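You operate a simulated robot arm through the tools that you are given. There is no shell and no other tool.

Carry out the task below with a simulated robot arm. There is one attempt and no reset: what you move stays moved.

TASK
Scrub the wet crust off the table and dry it with the orange cloth.
Fine: use the blue brush; brush and cloth go in the yellow tray; the other cloth stays where it lies. What is to be rubbed or washed off counts as gone when no trace of it is left.

The check looks at the end state, three seconds after you hand in, the way a careful person would. Anything else that was tipped, shoved, dropped, spilled or broken makes it a failure. Flat cloth is picked up by pressing the open fingertips on it (5 to 10 N) and closing them slowly along it; thin cloth reads only 2 to 8 mm in the jaws.

THE ROBOT
A 7-joint arm with a four-finger gripper, fixed in place. Base frame: the origin is at the foot of the arm, x ahead of it, y to its left, z up. Readings come in m, rad, newtons and seconds.
Its first joint turns from -1.204 to 3.002 rad. Payload 3.67 kg.
The TCP is the grasp point between the finger pads, 0.028 m short of the fingertips. In the tool frame z runs along the fingers and y along their closing line. Largest opening 0.112 m; the body of the gripper starts 0.073 m behind the TCP.
Orientation is that of the tool frame in the base frame, as a unit quaternion [x, y, z, w]. With the fingers straight down and closing along the base's y, the tool's x points along the base's -x, its y along +y and its z along -z.

THE INTERFACE
- The arm moves only by the tool apply_moves. Its arguments are lists of equal length, an entry for each row: "xyz": the shift along the tool's x, y, z in mm, a list of three; "angular": the turn, a rotation vector about the tool's x, y, z in rad, a list of three; "grip": the finger opening in mm, from 0 to 112. In form: {"xyz": [[dx, dy, dz], ...], "angular": [[wx, wy, wz], ...], "grip": [grip, ...]}. A call has 1 to 20 rows; each row shifts and turns the commanded pose from where the row before left it, along the tool's axes as they then stand. A row lasts 0.2 s, in which the tool goes at most 0.05 m and 0.15 rad; a call with a longer step from one row to the next is refused whole, and so is a gripper value outside its range. Where a pose cannot be reached the arm comes as near as it can. A force on the tool above 40 N (or 10 N above the force at the start of the call, whichever is more), or a blocked arm, ends the call early, and 0.2 s more pass. Each finger halts on what it meets, pressing with about 21 N; the grip force reading is that of the motor and also rises with nothing between the fingers. The clock runs only during rows and for 0.2 s after the last one: add rows that do not move to give the fingers time. It gives the time, the measured TCP pose, the force on the tool (base axes), the opening and the grip force at its end, in the units of the frame above (readings bear some noise), with the torque about the TCP (base axes, N m) and any sound that the robot's microphone picked up.
- Cameras (640 x 400 px; columns grow to the right, rows downward): "scene" is fixed at [0.4008, -0.5004, 1.4703]; the picture's right is [0.76, -0.65, 0.00], its down [-0.19, -0.22, -0.96] and it looks along [0.62, 0.73, -0.29] (base axes); focal length 214 px, centre (320, 200). "wrist" rides on the gripper at [0.06, -0.018, -0.104] in the tool frame; the picture's right is [0.29, 0.96, 0.00], its down [-0.80, 0.24, -0.55] and it looks along [-0.53, 0.16, 0.83] (tool axes); focal length 234 px, centre (320, 200). There is no depth. A picture from a camera that has moved, and an enlarged one, comes with that camera's place and axes in the base frame and with its lens.
- capture(camera): a new picture of that camera. It takes no simulated time.
- raise_lower(by): slides the trunk up (or, below 0, down) by that many m; the arm rides with it, the base frame stays. It gives what a move gives, with no picture.
- close_up(camera, box): a new picture of the part [left, top, right, bottom] of that camera's present view, enlarged. It takes no simulated time.
- finish_job(): hands the job in; it is judged then, once.

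Places have to be worked out from the pictures, the camera data and where the tool is seen. Open the gripper and draw the arm clear of the work before you hand the job in, unless the task says otherwise.

The tools are called after "Call:" by a JSON object that holds its "op" and its "data". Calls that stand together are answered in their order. apply_moves: Moves the arm, as the interface text tells. Its arguments: {"type":"object","properties":{"xyz":{"type":"array"},"angular":{"type":"array"},"grip":{"type":"array"}},"required":["xyz","angular","grip"]} The other tools are called the same way: raise_lower (by) slides the trunk up or down; capture (camera) takes a picture; close_up (camera, box) takes an enlarged picture of a part of a camera's view; finish_job () hands the job in.

At the start:

```text
time_s: 0.0
position: [0.7256, -0.1079, 1.215]
tool_rot: [0.0, 1.0, 0.0, 0.0]
contact_force: [-0.3, 0.7, -0.5]
torque: [0.03, -0.03, -0.01]
grip_width: 0.112
grasp_force: 0.0
trunk travel left (down, up): [-0.725, 0.115]
```

scene: 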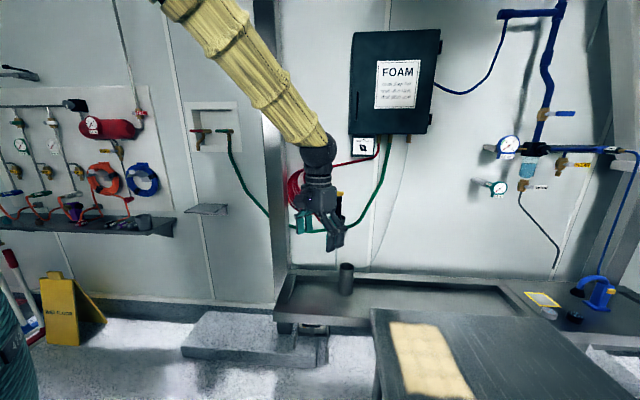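
wrist: 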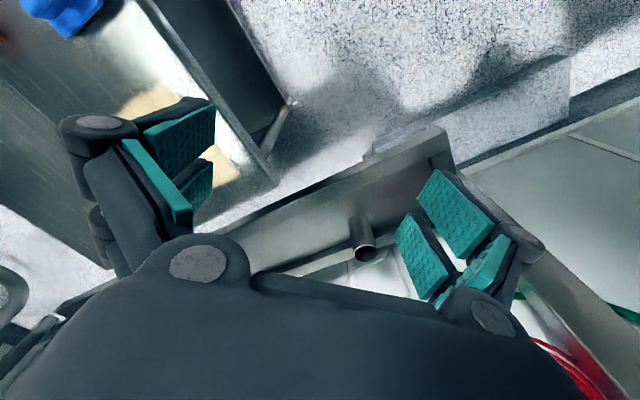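

I'll begin by looking more closely at the scene, since the initial pictures show a table at the lower right and a tray region that I can't yet identify.

Call:
{"op": "close_up", "data": {"camera": "scene", "box": [260, 240, 640, 400]}}

Call:
{"op": "capture", "data": {"camera": "wrist"}}

Call:
{"op": "close_up", "data": {"camera": "wrist", "box": [0, 0, 320, 200]}}

```text
1.68 times, centred on (450, 320) of scene
camera zoom: at [0.4008, -0.5004, 1.4703], right [0.76, -0.65, 0.0], down [-0.19, -0.22, -0.96], along [0.62, 0.73, -0.29], focal length 361 px, centre (101, -2)
```

zoom: 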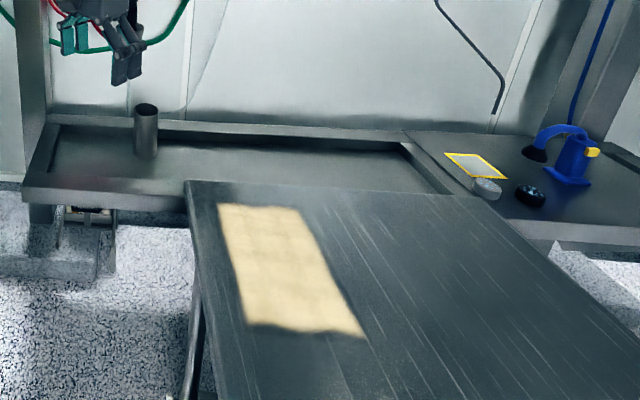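

```text
taken
camera wrist: at [0.6658, -0.1251, 1.3195], right [-0.29, 0.96, 0.0], down [0.8, 0.24, 0.55], along [0.53, 0.16, -0.83], focal length 234 px, centre (320, 200)
```

wrist: 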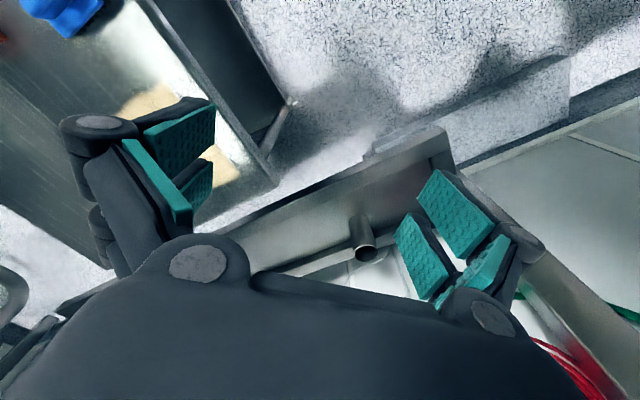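

```text
2.00 times, centred on (160, 100) of wrist
camera zoom: at [0.6658, -0.1251, 1.3195], right [-0.29, 0.96, 0.0], down [0.8, 0.24, 0.55], along [0.53, 0.16, -0.83], focal length 468 px, centre (640, 400)
```

zoom: 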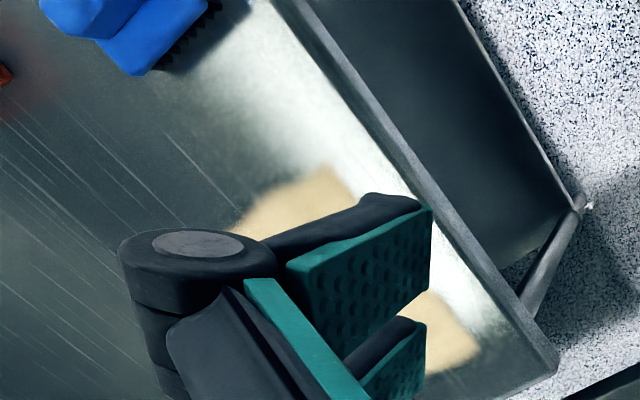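

The table top looks to be near z≈0.92 m, with a beige patch around (0.83, -0.39) and a blue brush around (0.73, -0.46). The area nearer the base is out of the scene camera's view, so I raise and move the arm over there to look down with the wrist camera.

Call:
{"op": "apply_moves", "data": {"xyz": [[10, -30, -10], [10, -30, -10], [10, -30, -10], [10, -30, -10], [10, -30, -10], [10, -30, -10], [10, -30, -10], [10, -30, -10], [10, -30, -10], [10, -30, -10]], "angular": [[0, 0, 0], [0, 0, 0], [0, 0, 0], [0, 0, 0], [0, 0, 0], [0, 0, 0], [0, 0, 0], [0, 0, 0], [0, 0, 0], [0, 0, 0]], "grip": [112, 112, 112, 112, 112, 112, 112, 112, 112, 112]}}

Call:
{"op": "capture", "data": {"camera": "wrist"}}

Call:
{"op": "capture", "data": {"camera": "scene"}}

```text
time_s: 2.2
position: [0.6268, -0.4107, 1.3135]
tool_rot: [0.0, 1.0, 0.001, 0.001]
contact_force: [-1.1, -0.1, -0.8]
torque: [0.05, 0.01, 0.0]
grip_width: 0.112
grasp_force: 0.0
trunk travel left (down, up): [-0.725, 0.115]
```

```text
taken
camera wrist: at [0.5667, -0.4272, 1.4186], right [-0.29, 0.96, 0.0], down [0.8, 0.24, 0.56], along [0.53, 0.16, -0.83], focal length 234 px, centre (320, 200)
```

wrist: 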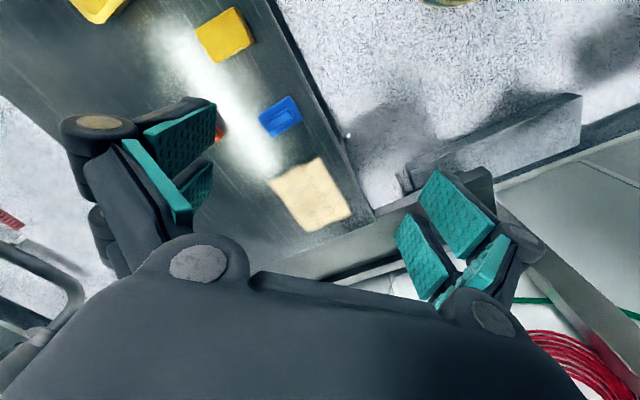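

```text
taken
```

scene: 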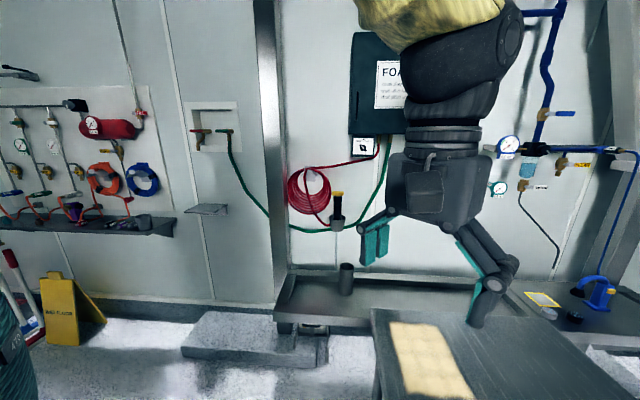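

The table carries a beige cloth, the blue brush (~0.70, -0.47), a yellow block, and a yellow tray further toward −y. I raise the arm and turn the tool 90° so the wrist camera looks toward −y over the rest of the table.

Call:
{"op": "apply_moves", "data": {"xyz": [[30, 20, -30], [30, 20, -30], [30, 20, -20], [0, 0, 0], [0, 0, 0], [0, 0, 0], [0, 0, 0], [0, 0, 0], [0, 0, 0], [0, 0, 0], [0, 0, 0], [0, 0, 0], [0, 0, 0], [0, 0, 0]], "angular": [[0, 0, 0], [0, 0, 0], [0, 0, 0], [0, 0, 0.143], [0, 0, 0.143], [0, 0, 0.143], [0, 0, 0.143], [0, 0, 0.143], [0, 0, 0.143], [0, 0, 0.143], [0, 0, 0.143], [0, 0, 0.143], [0, 0, 0.143], [0, 0, 0.143]], "grip": [112, 112, 112, 112, 112, 112, 112, 112, 112, 112, 112, 112, 112, 112]}}

Call:
{"op": "capture", "data": {"camera": "wrist"}}

```text
time_s: 5.2
position: [0.5328, -0.365, 1.3898]
tool_rot: [0.711, 0.701, 0.036, -0.027]
contact_force: [-1.1, -0.9, -0.3]
torque: [0.02, 0.0, -0.01]
grip_width: 0.1122
grasp_force: 0.0
trunk travel left (down, up): [-0.725, 0.115]
```

```text
taken
camera wrist: at [0.5144, -0.3119, 1.4991], right [0.96, 0.27, 0.04], down [0.22, -0.85, 0.48], along [0.16, -0.46, -0.87], focal length 234 px, centre (320, 200)
```

wrist: 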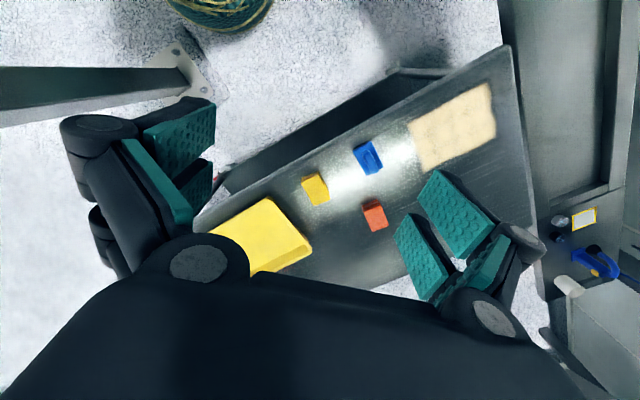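

The view now covers the whole table, with the yellow tray, a yellow item, a blue one, an orange one and a beige patch. I zoom in to identify each of them.

Call:
{"op": "close_up", "data": {"camera": "wrist", "box": [290, 130, 420, 240]}}

Call:
{"op": "close_up", "data": {"camera": "wrist", "box": [380, 60, 540, 200]}}

Call:
{"op": "close_up", "data": {"camera": "wrist", "box": [190, 170, 340, 290]}}

```text
3.64 times, centred on (355, 185) of wrist
camera zoom: at [0.5144, -0.3119, 1.4991], right [0.96, 0.27, 0.04], down [0.22, -0.85, 0.48], along [0.16, -0.46, -0.87], focal length 852 px, centre (193, 254)
```

zoom: 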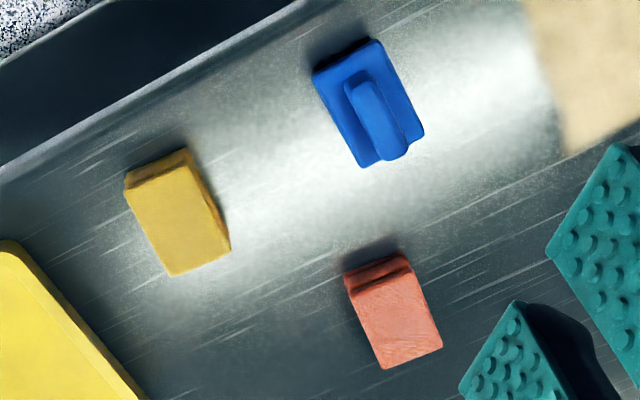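

```text
2.86 times, centred on (460, 130) of wrist
camera zoom: at [0.5144, -0.3119, 1.4991], right [0.96, 0.27, 0.04], down [0.22, -0.85, 0.48], along [0.16, -0.46, -0.87], focal length 669 px, centre (-80, 400)
```

zoom: 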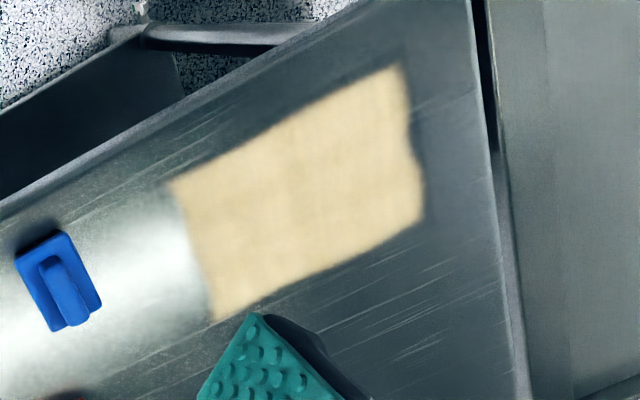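

```text
3.33 times, centred on (265, 230) of wrist
camera zoom: at [0.5144, -0.3119, 1.4991], right [0.96, 0.27, 0.04], down [0.22, -0.85, 0.48], along [0.16, -0.46, -0.87], focal length 781 px, centre (503, 100)
```

zoom: 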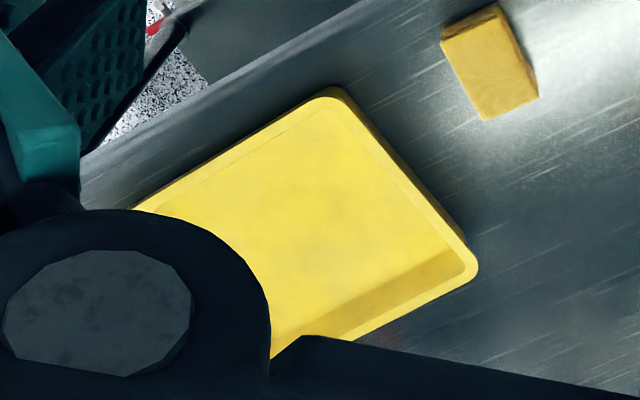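

The yellow and orange items look like folded cloths, the blue one is a brush with a handle, and the beige patch (roughly 0.79–1.05 in x, -0.22 to -0.48 in y, z≈0.87) is the crust. The tool reads slightly tilted, so I wait a moment to see whether it is lag or a joint limit.

Call:
{"op": "apply_moves", "data": {"xyz": [[0, 0, 0], [0, 0, 0]], "angular": [[0, 0, 0], [0, 0, 0]], "grip": [112, 112]}}

```text
time_s: 5.8
position: [0.533, -0.3648, 1.3882]
tool_rot: [0.712, 0.701, 0.035, -0.026]
contact_force: [-0.5, 0.1, -0.5]
torque: [0.0, -0.01, 0.01]
grip_width: 0.1122
grasp_force: 0.0
trunk travel left (down, up): [-0.725, 0.115]
```

The small residual tilt is a reach or joint limit at this height. I move lower and outward over the brush for a better look at the objects and to measure positions.

Call:
{"op": "apply_moves", "data": {"xyz": [[-7, 26, 35], [-7, 26, 35], [-7, 26, 35], [-7, 26, 35], [-7, 26, 35], [-7, 26, 35], [0, 0, 0], [0, 0, 0]], "angular": [[0, 0, 0], [0, 0, 0], [0, 0, 0], [0, 0, 0], [0, 0, 0], [0, 0, 0], [0, 0, 0], [0, 0, 0]], "grip": [112, 112, 112, 112, 112, 112, 112, 112]}}

Call:
{"op": "capture", "data": {"camera": "wrist"}}

Call:
{"op": "capture", "data": {"camera": "scene"}}

```text
time_s: 7.6
position: [0.6966, -0.3938, 1.1852]
tool_rot: [0.708, 0.706, 0.0, 0.0]
contact_force: [1.6, -0.6, -0.6]
torque: [0.02, 0.0, -0.01]
grip_width: 0.1119
grasp_force: 0.1
trunk travel left (down, up): [-0.725, 0.115]
```

```text
taken
camera wrist: at [0.6785, -0.3332, 1.2899], right [0.96, 0.29, 0.0], down [0.24, -0.8, 0.55], along [0.16, -0.53, -0.83], focal length 234 px, centre (320, 200)
```

wrist: 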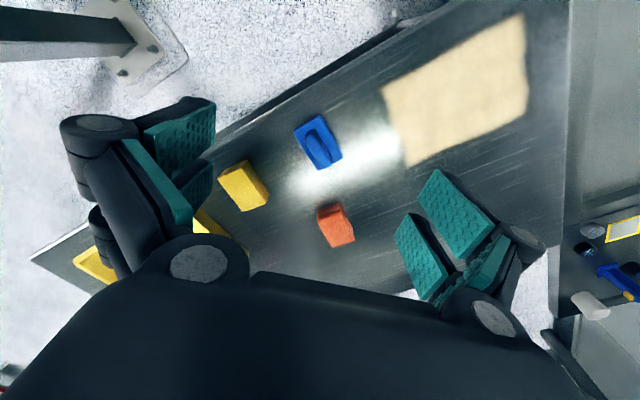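

```text
taken
```

scene: 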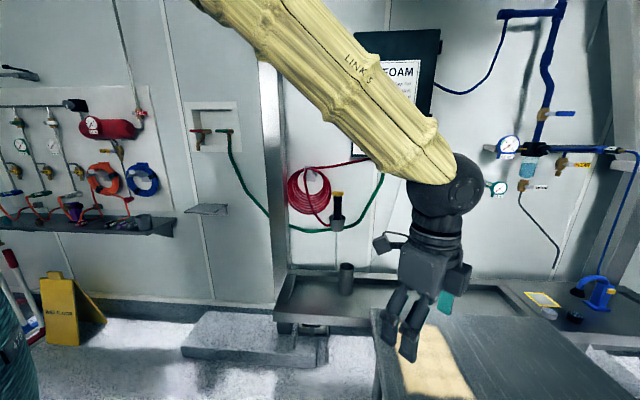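

Orientation is now exactly vertical. I zoom in on the brush, the orange cloth and the patch to measure their positions and orientations.

Call:
{"op": "close_up", "data": {"camera": "wrist", "box": [270, 90, 370, 170]}}

Call:
{"op": "close_up", "data": {"camera": "wrist", "box": [210, 150, 370, 260]}}

Call:
{"op": "close_up", "data": {"camera": "wrist", "box": [360, 0, 560, 180]}}

```text
5.00 times, centred on (320, 130) of wrist
camera zoom: at [0.6785, -0.3332, 1.2899], right [0.96, 0.29, 0.0], down [0.24, -0.8, 0.55], along [0.16, -0.53, -0.83], focal length 1171 px, centre (320, 550)
```

zoom: 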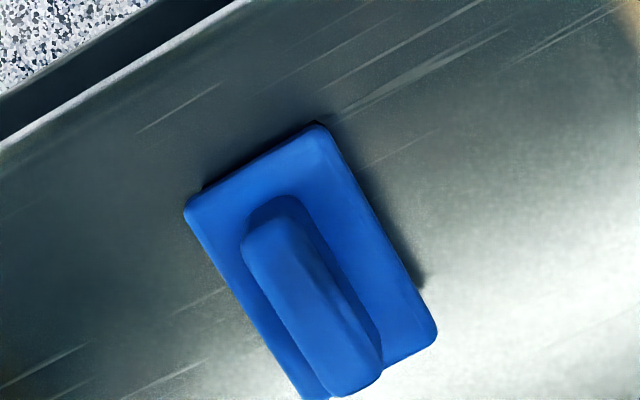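

```text
3.64 times, centred on (290, 205) of wrist
camera zoom: at [0.6785, -0.3332, 1.2899], right [0.96, 0.29, 0.0], down [0.24, -0.8, 0.55], along [0.16, -0.53, -0.83], focal length 852 px, centre (429, 182)
```

zoom: 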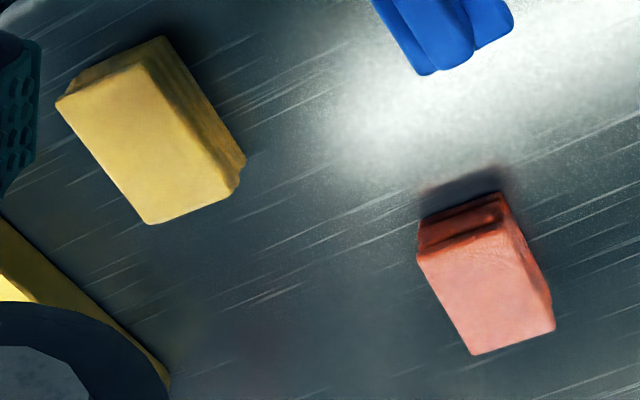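

```text
2.22 times, centred on (460, 90) of wrist
camera zoom: at [0.6785, -0.3332, 1.2899], right [0.96, 0.29, 0.0], down [0.24, -0.8, 0.55], along [0.16, -0.53, -0.83], focal length 520 px, centre (9, 444)
```

zoom: 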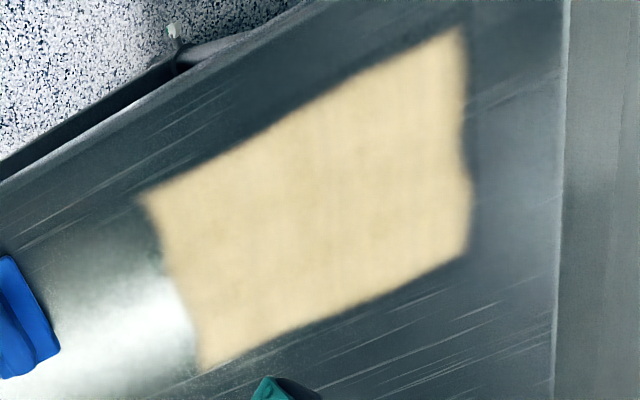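

The crust is roughly 0.21 × 0.155 m, its long side along 45°, centred near (0.92, -0.345), with its far corner near radius 1.10 m; the orange cloth is near (0.81, -0.64). Both exceed the nominal vertical reach, so I turn the tool 45° to match the table and test how far the arm actually goes at a safe height.

Call:
{"op": "apply_moves", "data": {"xyz": [[0, 0, 0], [0, 0, 0], [0, 0, 0], [0, 0, 0], [0, 0, 0], [0, 0, 0], [-18, 26, 16], [-18, 26, 16], [-18, 26, 16], [-18, 26, 16], [-18, 26, 16], [-18, 26, 16], [-18, 26, 16], [-18, 26, 16], [0, 0, 0], [0, 0, 0]], "angular": [[0, 0, -0.131], [0, 0, -0.131], [0, 0, -0.131], [0, 0, -0.131], [0, 0, -0.131], [0, 0, -0.131], [0, 0, 0], [0, 0, 0], [0, 0, 0], [0, 0, 0], [0, 0, 0], [0, 0, 0], [0, 0, 0], [0, 0, 0], [0, 0, 0], [0, 0, 0]], "grip": [112, 112, 112, 112, 112, 112, 112, 112, 112, 112, 112, 112, 112, 112, 112, 112]}}

Call:
{"op": "capture", "data": {"camera": "wrist"}}

Call:
{"op": "capture", "data": {"camera": "scene"}}

```text
time_s: 11.0
position: [0.9444, -0.3458, 1.0575]
tool_rot: [0.382, 0.924, 0.001, -0.001]
contact_force: [0.1, 0.6, 0.3]
torque: [0.04, 0.02, 0.0]
grip_width: 0.112
grasp_force: 0.0
trunk travel left (down, up): [-0.725, 0.115]
```

```text
taken
camera wrist: at [0.8889, -0.3151, 1.1612], right [0.47, 0.88, 0.0], down [0.73, -0.39, 0.55], along [0.49, -0.26, -0.83], focal length 234 px, centre (320, 200)
```

wrist: 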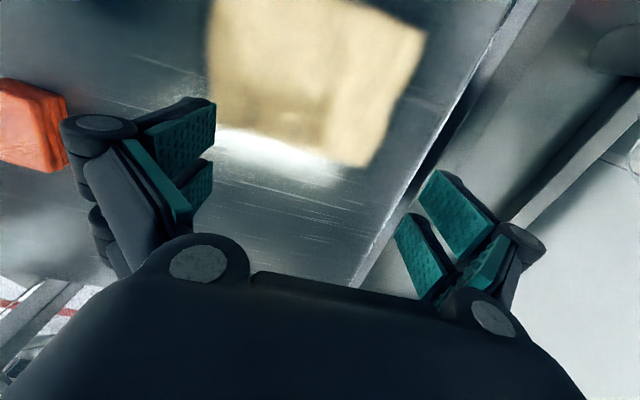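

```text
taken
```

scene: 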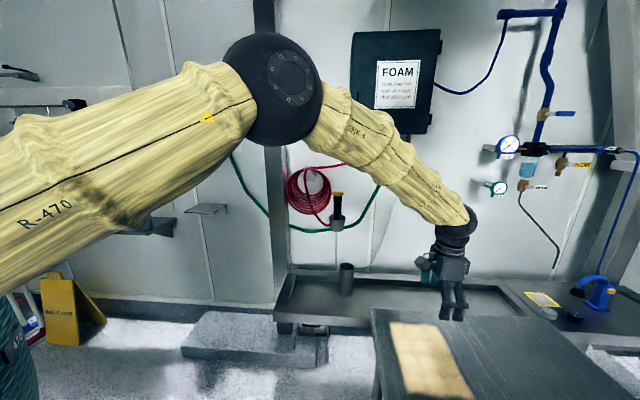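

The arm reached radius 1.006 m upright with no error, so there is more reach than stated. I probe toward the far crust corner (≈1.04, -0.33) at z≈1.0, still well above the table.

Call:
{"op": "apply_moves", "data": {"xyz": [[-14, 20, 15], [-14, 20, 15], [-14, 20, 15], [-14, 20, 10], [0, 0, 0], [0, 0, 0]], "angular": [[0, 0, 0], [0, 0, 0], [0, 0, 0], [0, 0, 0], [0, 0, 0], [0, 0, 0]], "grip": [112, 112, 112, 112, 112, 112]}}

Call:
{"op": "capture", "data": {"camera": "scene"}}

Call:
{"op": "capture", "data": {"camera": "wrist"}}

```text
time_s: 12.4
position: [1.0389, -0.3313, 0.9989]
tool_rot: [0.383, 0.924, 0.0, -0.001]
contact_force: [1.3, 0.3, -0.2]
torque: [-0.02, 0.0, -0.01]
grip_width: 0.1117
grasp_force: 0.0
trunk travel left (down, up): [-0.725, 0.115]
```

```text
taken
```

scene: 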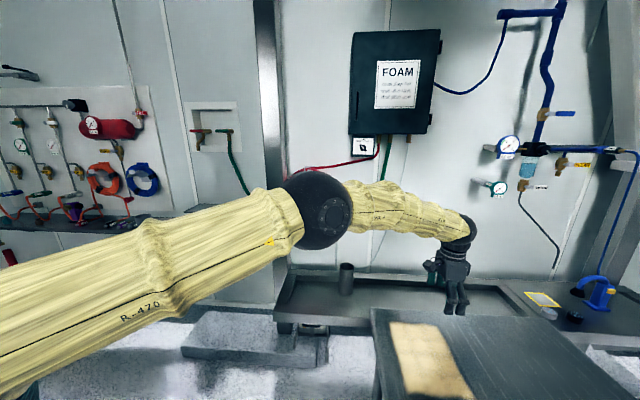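

```text
taken
camera wrist: at [0.983, -0.2995, 1.1045], right [0.47, 0.88, 0.0], down [0.73, -0.39, 0.55], along [0.49, -0.26, -0.83], focal length 234 px, centre (320, 200)
```

wrist: 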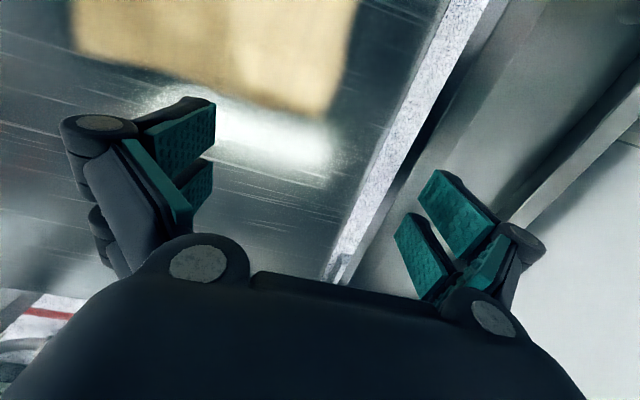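

Full reach to the far corner works upright (radius 1.09), so no tilt is needed. Now I go back above the brush, estimated at (0.72, -0.477), at z≈1.06 for a close look before grasping.

Call:
{"op": "apply_moves", "data": {"xyz": [[15.3, -41.1, -7.5], [15.3, -41.1, -7.5], [15.3, -41.1, -7.5], [15.3, -41.1, -7.5], [15.3, -41.1, -7.5], [15.3, -41.1, -7.5], [15.3, -41.1, -7.5], [15.3, -41.1, -7.5], [0, 0, 0], [0, 0, 0]], "angular": [[0, 0, 0], [0, 0, 0], [0, 0, 0], [0, 0, 0], [0, 0, 0], [0, 0, 0], [0, 0, 0], [0, 0, 0], [0, 0, 0], [0, 0, 0]], "grip": [112, 112, 112, 112, 112, 112, 112, 112, 112, 112]}}

Call:
{"op": "capture", "data": {"camera": "wrist"}}

Call:
{"op": "close_up", "data": {"camera": "wrist", "box": [240, 60, 400, 240]}}

```text
time_s: 14.6
position: [0.7145, -0.4795, 1.0596]
tool_rot: [0.383, 0.924, 0.0, 0.0]
contact_force: [-1.4, -0.6, 0.1]
torque: [0.0, 0.0, 0.03]
grip_width: 0.1121
grasp_force: 0.1
trunk travel left (down, up): [-0.725, 0.115]
```

```text
taken
camera wrist: at [0.6589, -0.4483, 1.165], right [0.47, 0.88, 0.0], down [0.73, -0.4, 0.55], along [0.49, -0.26, -0.83], focal length 234 px, centre (320, 200)
```

wrist: 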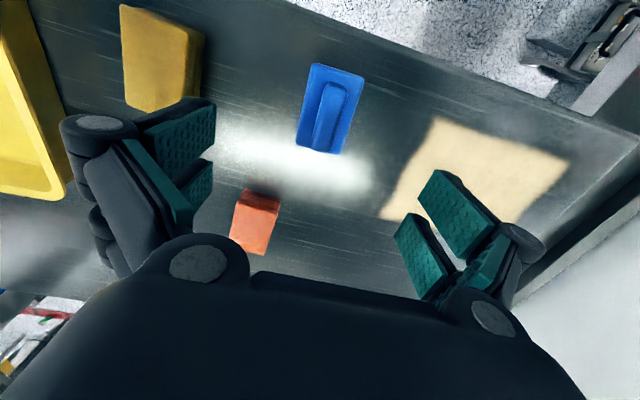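

```text
2.22 times, centred on (320, 150) of wrist
camera zoom: at [0.6589, -0.4483, 1.165], right [0.47, 0.88, 0.0], down [0.73, -0.4, 0.55], along [0.49, -0.26, -0.83], focal length 520 px, centre (320, 311)
```

zoom: 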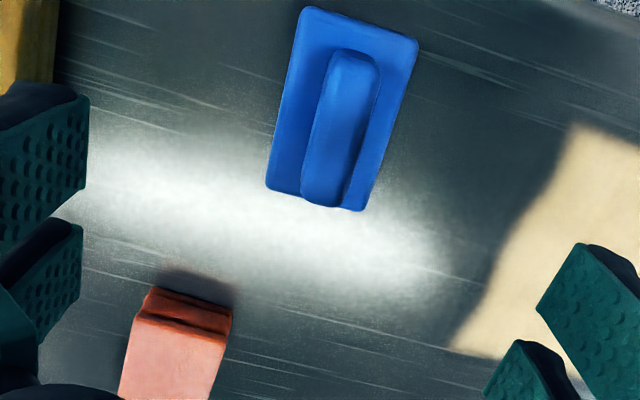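

The brush plate measures about 0.088 × 0.054 m, centred near (0.720, -0.472), with its handle at about -42.5°. I align the tool, narrow the fingers to 52 mm and descend to z≈0.955 to check the alignment on the handle.

Call:
{"op": "apply_moves", "data": {"xyz": [[1, 9.5, 0], [0, 0, 0], [0, 0, 20], [0, 0, 20], [0, 0, 20], [0, 0, 20], [0, 0, 15], [0, 0, 10], [0, 0, 0], [0, 0, 0]], "angular": [[0, 0, -0.02], [0, 0, -0.02], [0, 0, 0], [0, 0, 0], [0, 0, 0], [0, 0, 0], [0, 0, 0], [0, 0, 0], [0, 0, 0], [0, 0, 0]], "grip": [90, 70, 52, 52, 52, 52, 52, 52, 52, 52]}}

Call:
{"op": "capture", "data": {"camera": "wrist"}}

Call:
{"op": "close_up", "data": {"camera": "wrist", "box": [220, 80, 420, 260]}}

```text
time_s: 16.8
position: [0.7245, -0.467, 0.9569]
tool_rot: [0.364, 0.931, 0.0, 0.0]
contact_force: [-0.8, -0.5, 0.1]
torque: [0.02, 0.02, 0.02]
grip_width: 0.052
grasp_force: 0.1
trunk travel left (down, up): [-0.725, 0.115]
```

```text
taken
camera wrist: at [0.6677, -0.4387, 1.0619], right [0.44, 0.9, 0.0], down [0.75, -0.36, 0.55], along [0.5, -0.24, -0.83], focal length 234 px, centre (320, 200)
```

wrist: 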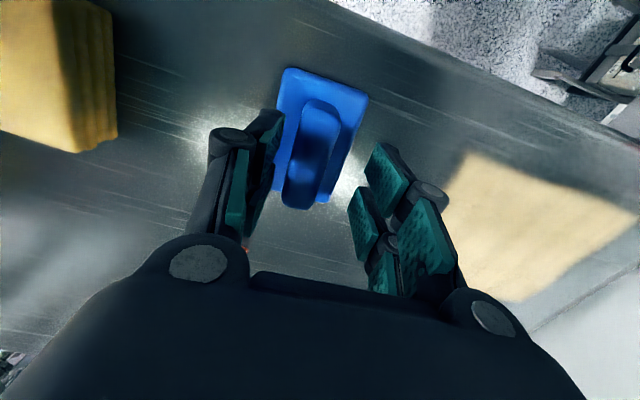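

```text
2.22 times, centred on (320, 170) of wrist
camera zoom: at [0.6677, -0.4387, 1.0619], right [0.44, 0.9, 0.0], down [0.75, -0.36, 0.55], along [0.5, -0.24, -0.83], focal length 520 px, centre (320, 267)
```

zoom: 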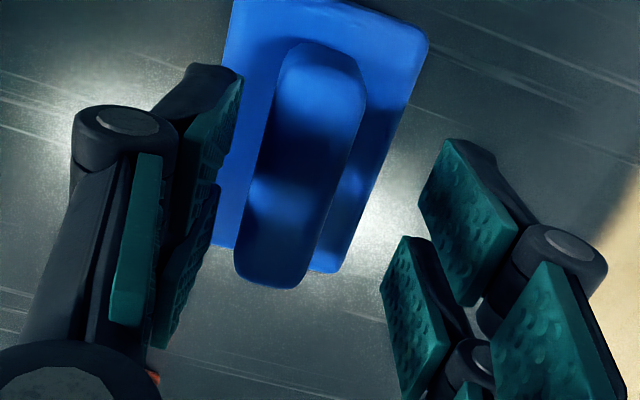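

The fingers straddle the handle, about 5 mm off along the closing line. I shift by -5 mm and descend in small steps while watching the force.

Call:
{"op": "apply_moves", "data": {"xyz": [[0, -5, 0], [0, 0, 8], [0, 0, 8], [0, 0, 6], [0, 0, 4], [0, 0, 0]], "angular": [[0, 0, 0], [0, 0, 0], [0, 0, 0], [0, 0, 0], [0, 0, 0], [0, 0, 0]], "grip": [52, 52, 52, 52, 52, 52]}}

Call:
{"op": "close_up", "data": {"camera": "wrist", "box": [220, 80, 420, 260]}}

```text
time_s: 18.2
position: [0.719, -0.4701, 0.9295]
tool_rot: [0.365, 0.931, 0.0, -0.001]
contact_force: [-3.3, -4.9, 16.3]
torque: [-0.43, 0.32, -0.03]
grip_width: 0.0617
grasp_force: 6.6
trunk travel left (down, up): [-0.725, 0.115]
```

```text
2.22 times, centred on (320, 170) of wrist
camera zoom: at [0.6625, -0.441, 1.0355], right [0.44, 0.9, 0.0], down [0.75, -0.37, 0.55], along [0.5, -0.24, -0.83], focal length 520 px, centre (320, 267)
```

zoom: 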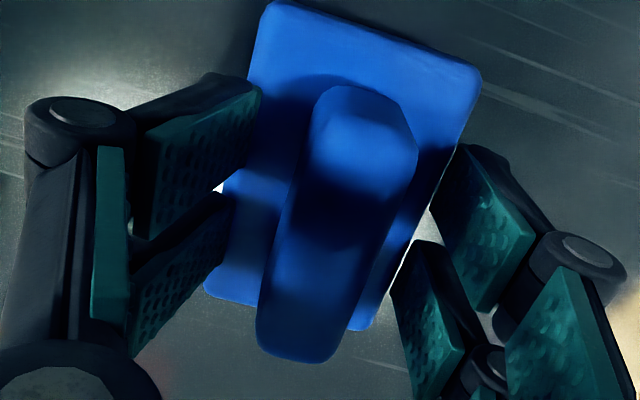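

The left fingertip touched the plate edge (16 N) with tips at z≈0.90, so the plate top is about there. I back off 4 mm and close slowly on the handle.

Call:
{"op": "apply_moves", "data": {"xyz": [[0, 0, -4], [0, 0, 0], [0, 0, 0], [0, 0, 0], [0, 0, 0], [0, 0, 0], [0, 0, 0]], "angular": [[0, 0, 0], [0, 0, 0], [0, 0, 0], [0, 0, 0], [0, 0, 0], [0, 0, 0], [0, 0, 0]], "grip": [52, 44, 38, 34, 30, 26, 22]}}

Call:
{"op": "close_up", "data": {"camera": "wrist", "box": [220, 80, 420, 260]}}

```text
time_s: 19.2
position: [0.7205, -0.4714, 0.9362]
tool_rot: [0.366, 0.931, 0.002, 0.004]
contact_force: [2.2, 3.7, 23.1]
torque: [0.18, 0.17, 0.23]
grip_width: 0.0219
grasp_force: 21.4
trunk travel left (down, up): [-0.725, 0.115]
stopped in row 4: the force on the tool passed its limit at 42 N (the readings are from after the stop); the commanded pose is now the measured one
```

```text
2.22 times, centred on (320, 170) of wrist
camera zoom: at [0.6635, -0.4417, 1.0419], right [0.44, 0.9, 0.0], down [0.74, -0.37, 0.56], along [0.5, -0.24, -0.83], focal length 520 px, centre (320, 267)
```

zoom: 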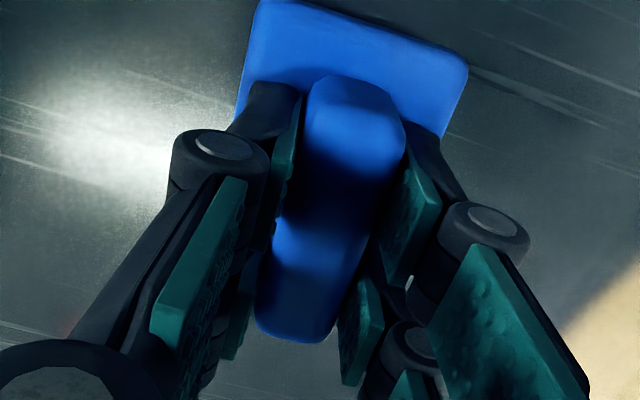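

The fingers have closed on the handle (21.9 mm, 21 N), with tips pressing on the plate. I keep gripping and lift gently a few centimetres to see whether the brush comes with the hand.

Call:
{"op": "apply_moves", "data": {"xyz": [[0, 0, -1], [0, 0, -1], [0, 0, 0], [0, 0, -5], [0, 0, -10], [0, 0, -10], [0, 0, -10], [0, 0, 0]], "angular": [[0, 0, 0], [0, 0, 0], [0, 0, 0], [0, 0, 0], [0, 0, 0], [0, 0, 0], [0, 0, 0], [0, 0, 0]], "grip": [12, 12, 12, 12, 12, 12, 12, 12]}}

Call:
{"op": "capture", "data": {"camera": "wrist"}}

Call:
{"op": "close_up", "data": {"camera": "wrist", "box": [220, 80, 420, 260]}}

```text
time_s: 21.0
position: [0.7203, -0.4705, 0.9717]
tool_rot: [0.365, 0.931, 0.001, 0.0]
contact_force: [-0.5, 0.5, -2.0]
torque: [0.01, -0.01, -0.02]
grip_width: 0.0219
grasp_force: 20.8
trunk travel left (down, up): [-0.725, 0.115]
```

```text
taken
camera wrist: at [0.6642, -0.4411, 1.0774], right [0.44, 0.9, 0.0], down [0.75, -0.37, 0.56], along [0.5, -0.24, -0.83], focal length 234 px, centre (320, 200)
```

wrist: 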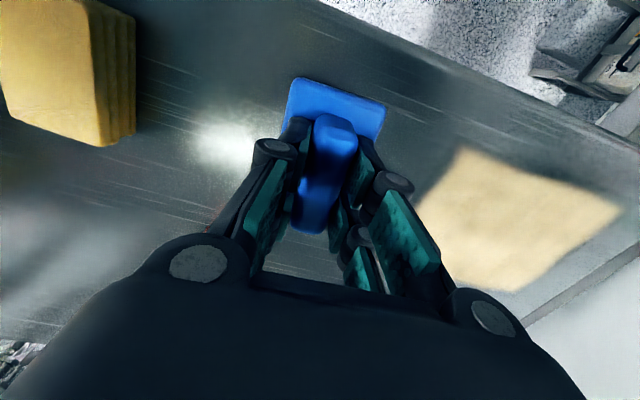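

```text
2.22 times, centred on (320, 170) of wrist
camera zoom: at [0.6642, -0.4411, 1.0774], right [0.44, 0.9, 0.0], down [0.75, -0.37, 0.56], along [0.5, -0.24, -0.83], focal length 520 px, centre (320, 267)
```

zoom: 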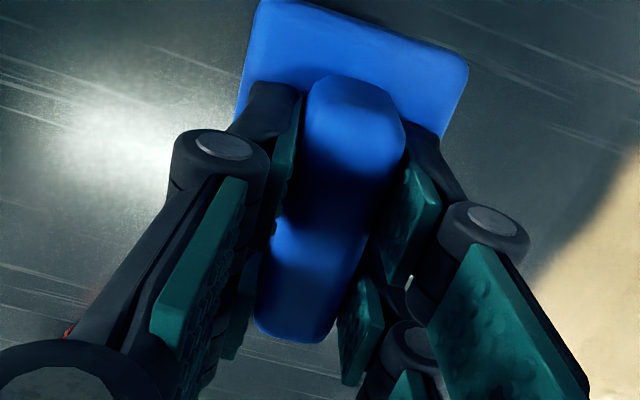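

The brush is held firmly and lifts with the hand (about 2 N). In table coordinates u=(x+y)/√2, w=(x−y)/√2 the crust spans u≈0.30–0.51, w≈0.815–0.970; I square the tool to 45° and move the brush to the start at u≈0.29, w≈0.845, lowering toward the surface.

Call:
{"op": "apply_moves", "data": {"xyz": [[0, 0, -10], [0, 0, 0], [-1, 30, 0], [-1, 30, 0], [-1, 30, 0], [0, 23, 0], [0, 0, 10], [0, 0, 12], [0, 0, 12], [0, 0, 6], [0, 0, 3], [0, 0, 0]], "angular": [[0, 0, 0.02], [0, 0, 0.02], [0, 0, 0], [0, 0, 0], [0, 0, 0], [0, 0, 0], [0, 0, 0], [0, 0, 0], [0, 0, 0], [0, 0, 0], [0, 0, 0], [0, 0, 0]], "grip": [12, 12, 12, 12, 12, 12, 12, 12, 12, 12, 12, 12]}}

Call:
{"op": "capture", "data": {"camera": "wrist"}}

```text
time_s: 23.6
position: [0.802, -0.3932, 0.9374]
tool_rot: [0.383, 0.924, 0.0, 0.001]
contact_force: [0.0, 0.8, 1.0]
torque: [-0.1, -0.03, 0.03]
grip_width: 0.0219
grasp_force: 21.4
trunk travel left (down, up): [-0.725, 0.115]
```

```text
taken
camera wrist: at [0.7471, -0.3615, 1.0423], right [0.47, 0.88, 0.0], down [0.73, -0.4, 0.56], along [0.49, -0.26, -0.83], focal length 234 px, centre (320, 200)
```

wrist: 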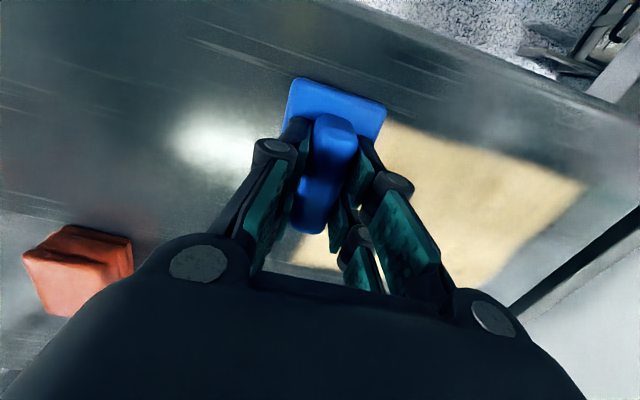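

The bristles are just touching (z=0.9374). I press about 2 mm further and make a first sweep along +u to see the effect and the forces.

Call:
{"op": "apply_moves", "data": {"xyz": [[0, 0, 1], [0, 0, 1], [0, 15, 0], [0, 20, 0], [0, 20, 0], [0, 20, 0], [0, 20, 0], [0, 0, 0]], "angular": [[0, 0, 0], [0, 0, 0], [0, 0, 0], [0, 0, 0], [0, 0, 0], [0, 0, 0], [0, 0, 0], [0, 0, 0]], "grip": [12, 12, 12, 12, 12, 12, 12, 12]}}

Call:
{"op": "capture", "data": {"camera": "wrist"}}

Call:
{"op": "capture", "data": {"camera": "scene"}}

```text
time_s: 25.4
position: [0.8716, -0.3249, 0.9377]
tool_rot: [0.384, 0.924, 0.001, 0.001]
contact_force: [1.3, 0.0, 6.7]
torque: [-0.13, -0.05, -0.05]
grip_width: 0.0218
grasp_force: 21.1
trunk travel left (down, up): [-0.725, 0.115]
```

```text
taken
camera wrist: at [0.8158, -0.2935, 1.0421], right [0.47, 0.88, 0.0], down [0.73, -0.4, 0.56], along [0.49, -0.26, -0.83], focal length 234 px, centre (320, 200)
```

wrist: 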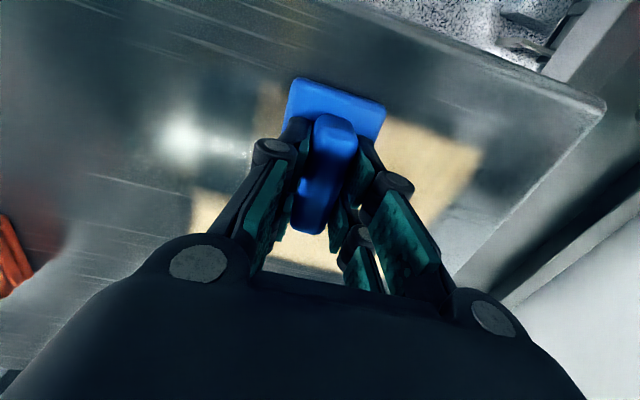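

```text
taken
```

scene: 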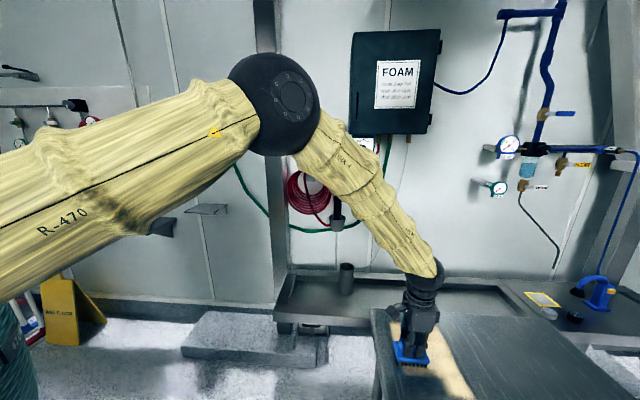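

The crust is coming away behind the brush. I zoom in to see how clean the swept strip is.

Call:
{"op": "close_up", "data": {"camera": "wrist", "box": [160, 60, 360, 280]}}

Call:
{"op": "close_up", "data": {"camera": "scene", "box": [360, 300, 500, 400]}}

```text
1.82 times, centred on (260, 170) of wrist
camera zoom: at [0.8158, -0.2935, 1.0421], right [0.47, 0.88, 0.0], down [0.73, -0.4, 0.56], along [0.49, -0.26, -0.83], focal length 426 px, centre (429, 254)
```

zoom: 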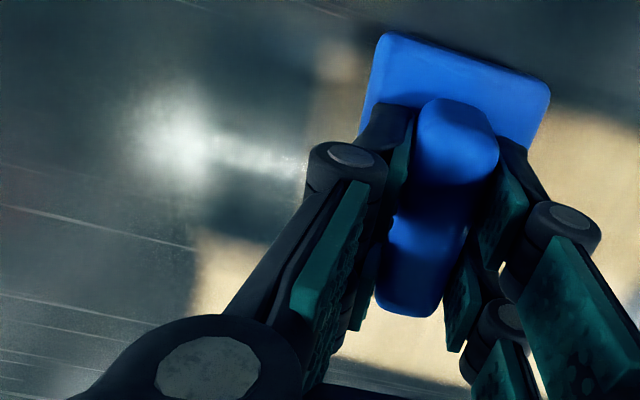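

```text
4.00 times, centred on (430, 350) of scene
camera zoom: at [0.4008, -0.5004, 1.4703], right [0.76, -0.65, 0.0], down [-0.19, -0.22, -0.96], along [0.62, 0.73, -0.29], focal length 858 px, centre (-120, -400)
```

zoom: 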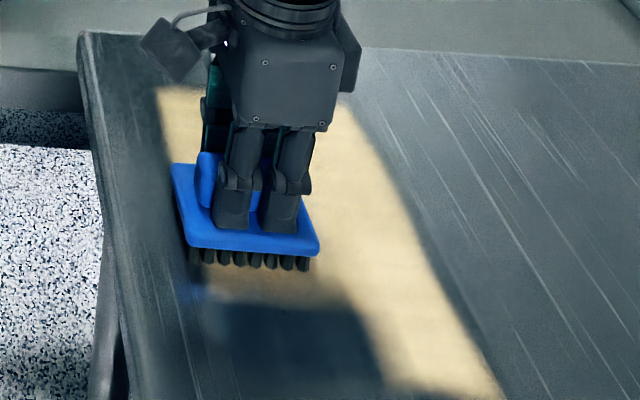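

The swept strip is mostly cleared at the start but only thinned where I moved faster, so repeated strokes with a bit more pressure are needed. I press 1.5 mm further and stroke forward to the far end and back on this lane.

Call:
{"op": "apply_moves", "data": {"xyz": [[0, 0, 1.5], [0, -20, 0], [0, -20, 0], [0, 15, 0], [0, 15, 0], [0, 15, 0], [0, 15, 0], [0, 15, 0], [0, 15, 0], [0, 15, 0], [0, 15, 0], [0, 15, 0], [0, 15, 0], [0, 15, 0], [0, -15, 0], [0, -15, 0], [0, -15, 0], [0, -15, 0], [0, -15, 0], [0, -15, 0]], "angular": [[0, 0, 0], [0, 0, 0], [0, 0, 0], [0, 0, 0], [0, 0, 0], [0, 0, 0], [0, 0, 0], [0, 0, 0], [0, 0, 0], [0, 0, 0], [0, 0, 0], [0, 0, 0], [0, 0, 0], [0, 0, 0], [0, 0, 0], [0, 0, 0], [0, 0, 0], [0, 0, 0], [0, 0, 0], [0, 0, 0]], "grip": [12, 12, 12, 12, 12, 12, 12, 12, 12, 12, 12, 12, 12, 12, 12, 12, 12, 12, 12, 12]}}

Call:
{"op": "capture", "data": {"camera": "wrist"}}

Call:
{"op": "close_up", "data": {"camera": "scene", "box": [360, 300, 500, 400]}}

```text
time_s: 29.6
position: [0.8927, -0.3021, 0.9372]
tool_rot: [0.382, 0.924, 0.001, 0.002]
contact_force: [0.6, 3.6, 20.3]
torque: [0.06, 0.06, 0.02]
grip_width: 0.0218
grasp_force: 21.1
trunk travel left (down, up): [-0.725, 0.115]
```

```text
taken
camera wrist: at [0.8366, -0.2702, 1.0419], right [0.47, 0.88, 0.0], down [0.73, -0.39, 0.56], along [0.49, -0.26, -0.83], focal length 234 px, centre (320, 200)
```

wrist: 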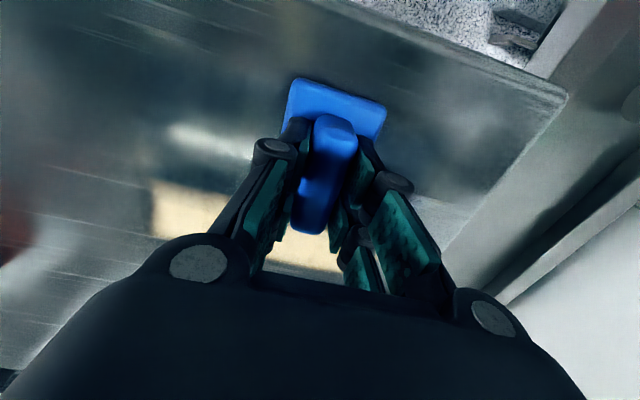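

```text
4.00 times, centred on (430, 350) of scene
camera zoom: at [0.4008, -0.5004, 1.4703], right [0.76, -0.65, 0.0], down [-0.19, -0.22, -0.96], along [0.62, 0.73, -0.29], focal length 858 px, centre (-120, -400)
```

zoom: 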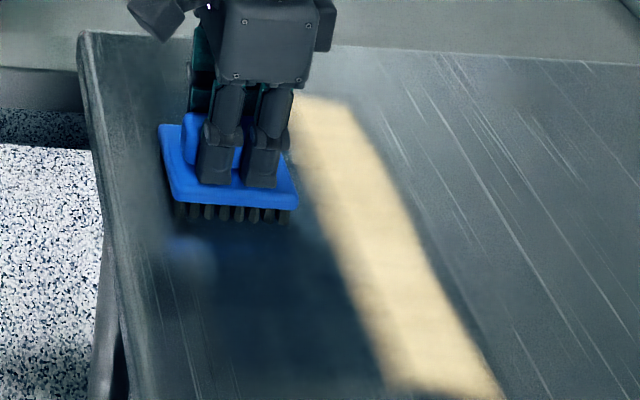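

Lane 1 cleared well at ~20 N. I shift the brush 45 mm outward (to w≈0.89) and scrub the second lane with slow strokes.

Call:
{"op": "apply_moves", "data": {"xyz": [[-15, 0, -0.5], [-15, 0, 0], [-15, 0, 0], [0, 15, 0], [0, 15, 0], [0, 15, 0], [0, 15, 0], [0, 15, 0], [0, 15, 0], [0, 15, 0], [0, -15, 0], [0, -15, 0], [0, -15, 0], [0, -15, 0], [0, -15, 0], [0, -15, 0], [0, -15, 0], [0, -15, 0], [0, -15, 0], [0, -15, 0]], "angular": [[0, 0, 0], [0, 0, 0], [0, 0, 0], [0, 0, 0], [0, 0, 0], [0, 0, 0], [0, 0, 0], [0, 0, 0], [0, 0, 0], [0, 0, 0], [0, 0, 0], [0, 0, 0], [0, 0, 0], [0, 0, 0], [0, 0, 0], [0, 0, 0], [0, 0, 0], [0, 0, 0], [0, 0, 0], [0, 0, 0]], "grip": [12, 12, 12, 12, 12, 12, 12, 12, 12, 12, 12, 12, 12, 12, 12, 12, 12, 12, 12, 12]}}

Call:
{"op": "capture", "data": {"camera": "wrist"}}

Call:
{"op": "close_up", "data": {"camera": "scene", "box": [360, 300, 500, 400]}}

```text
time_s: 33.8
position: [0.8951, -0.3627, 0.9378]
tool_rot: [0.383, 0.924, 0.0, 0.003]
contact_force: [4.5, 5.1, 27.0]
torque: [0.43, 0.27, -0.2]
grip_width: 0.0217
grasp_force: 20.6
trunk travel left (down, up): [-0.725, 0.115]
```

```text
taken
camera wrist: at [0.8396, -0.3318, 1.0418], right [0.47, 0.88, 0.0], down [0.73, -0.39, 0.56], along [0.49, -0.26, -0.83], focal length 234 px, centre (320, 200)
```

wrist: 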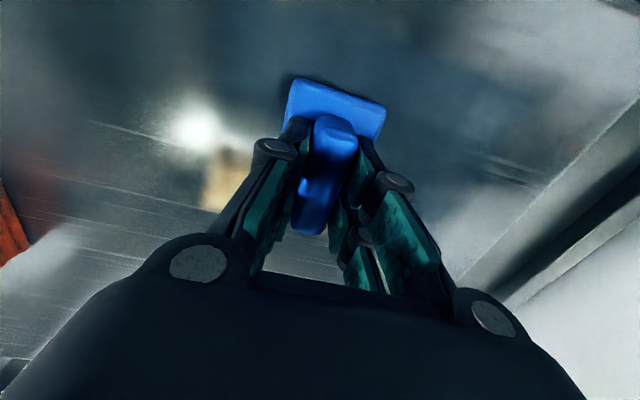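

```text
4.00 times, centred on (430, 350) of scene
camera zoom: at [0.4008, -0.5004, 1.4703], right [0.76, -0.65, 0.0], down [-0.19, -0.22, -0.96], along [0.62, 0.73, -0.29], focal length 858 px, centre (-120, -400)
```

zoom: 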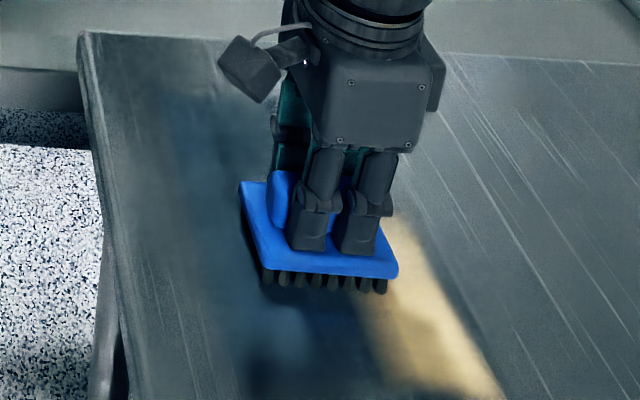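

Lane 2 is half done with force at 27 N, so I ease up by 1 mm and continue toward −u, then back, before shifting to lane 3 (w≈0.935).

Call:
{"op": "apply_moves", "data": {"xyz": [[0, -15, -1], [0, -15, 0], [0, -15, 0], [0, -15, 0], [0, -15, 0], [0, -15, 0], [0, 15, 0], [0, 15, 0], [0, 15, 0], [0, 15, 0], [0, 15, 0], [0, -15, 0], [0, -15, 0], [0, -15, 0], [0, -15, 0], [0, -15, 0], [-15, 0, 0], [-15, 0, 0], [-15, 0, 0], [0, 0, 0]], "angular": [[0, 0, 0], [0, 0, 0], [0, 0, 0], [0, 0, 0], [0, 0, 0], [0, 0, 0], [0, 0, 0], [0, 0, 0], [0, 0, 0], [0, 0, 0], [0, 0, 0], [0, 0, 0], [0, 0, 0], [0, 0, 0], [0, 0, 0], [0, 0, 0], [0, 0, 0], [0, 0, 0], [0, 0, 0], [0, 0, 0]], "grip": [12, 12, 12, 12, 12, 12, 12, 12, 12, 12, 12, 12, 12, 12, 12, 12, 12, 12, 12, 12]}}

Call:
{"op": "capture", "data": {"camera": "wrist"}}

Call:
{"op": "close_up", "data": {"camera": "scene", "box": [360, 300, 500, 400]}}

```text
time_s: 38.0
position: [0.8639, -0.4597, 0.937]
tool_rot: [0.383, 0.924, 0.001, 0.001]
contact_force: [0.4, -0.7, 3.3]
torque: [0.12, 0.15, -0.01]
grip_width: 0.0217
grasp_force: 20.9
trunk travel left (down, up): [-0.725, 0.115]
```

```text
taken
camera wrist: at [0.808, -0.4277, 1.0422], right [0.47, 0.88, 0.0], down [0.73, -0.4, 0.56], along [0.49, -0.26, -0.83], focal length 234 px, centre (320, 200)
```

wrist: 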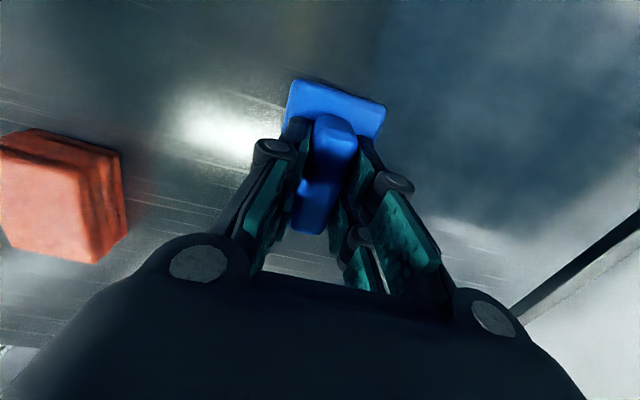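

```text
4.00 times, centred on (430, 350) of scene
camera zoom: at [0.4008, -0.5004, 1.4703], right [0.76, -0.65, 0.0], down [-0.19, -0.22, -0.96], along [0.62, 0.73, -0.29], focal length 858 px, centre (-120, -400)
```

zoom: 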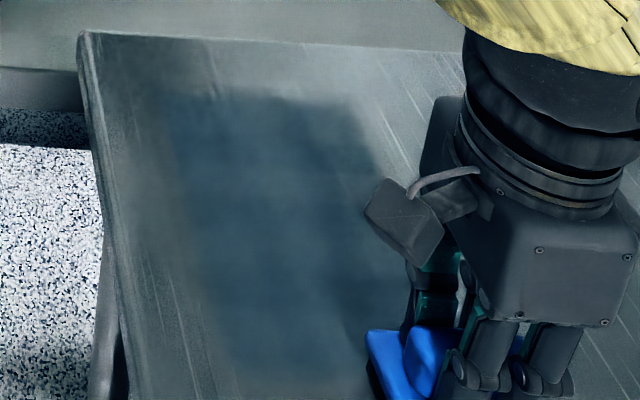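

Most of the crust is gone and shows as a dark wet area; force is now low (3 N). I press 0.8 mm more and run lane 3 (w≈0.935) along its whole length.

Call:
{"op": "apply_moves", "data": {"xyz": [[0, 0, 0.8], [0, 15, 0], [0, 15, 0], [0, 15, 0], [0, 15, 0], [0, 15, 0], [0, 15, 0], [0, 15, 0], [0, 15, 0], [0, 15, 0], [0, 15, 0], [0, 15, 0], [0, 15, 0], [0, 15, 0], [0, 15, 0], [0, 15, 0], [0, 10, 0], [0, 0, 0]], "angular": [[0, 0, 0], [0, 0, 0], [0, 0, 0], [0, 0, 0], [0, 0, 0], [0, 0, 0], [0, 0, 0], [0, 0, 0], [0, 0, 0], [0, 0, 0], [0, 0, 0], [0, 0, 0], [0, 0, 0], [0, 0, 0], [0, 0, 0], [0, 0, 0], [0, 0, 0], [0, 0, 0]], "grip": [12, 12, 12, 12, 12, 12, 12, 12, 12, 12, 12, 12, 12, 12, 12, 12, 12, 12]}}

Call:
{"op": "capture", "data": {"camera": "wrist"}}

Call:
{"op": "close_up", "data": {"camera": "scene", "box": [360, 300, 500, 400]}}

```text
time_s: 41.8
position: [1.0303, -0.2925, 0.9363]
tool_rot: [0.384, 0.923, 0.0, 0.001]
contact_force: [-1.0, -1.4, 3.5]
torque: [-0.09, 0.07, -0.03]
grip_width: 0.022
grasp_force: 20.6
trunk travel left (down, up): [-0.725, 0.115]
```

```text
taken
camera wrist: at [0.9741, -0.2611, 1.0422], right [0.47, 0.88, 0.0], down [0.73, -0.4, 0.56], along [0.49, -0.26, -0.83], focal length 234 px, centre (320, 200)
```

wrist: 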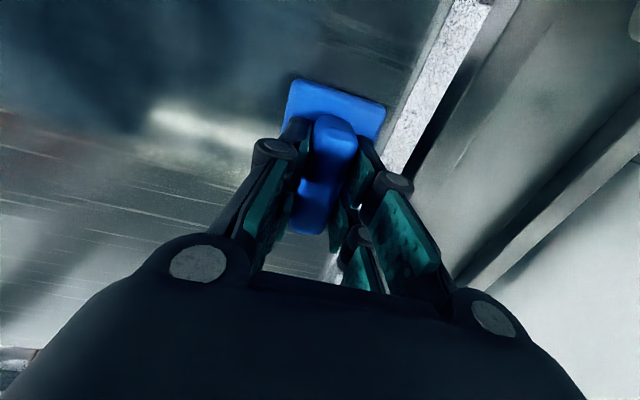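

```text
4.00 times, centred on (430, 350) of scene
camera zoom: at [0.4008, -0.5004, 1.4703], right [0.76, -0.65, 0.0], down [-0.19, -0.22, -0.96], along [0.62, 0.73, -0.29], focal length 858 px, centre (-120, -400)
```

zoom: 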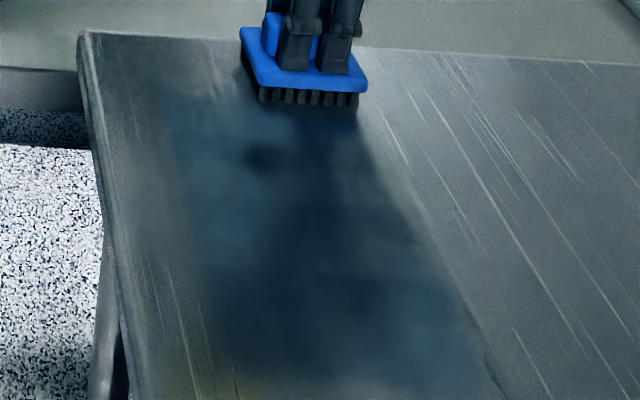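

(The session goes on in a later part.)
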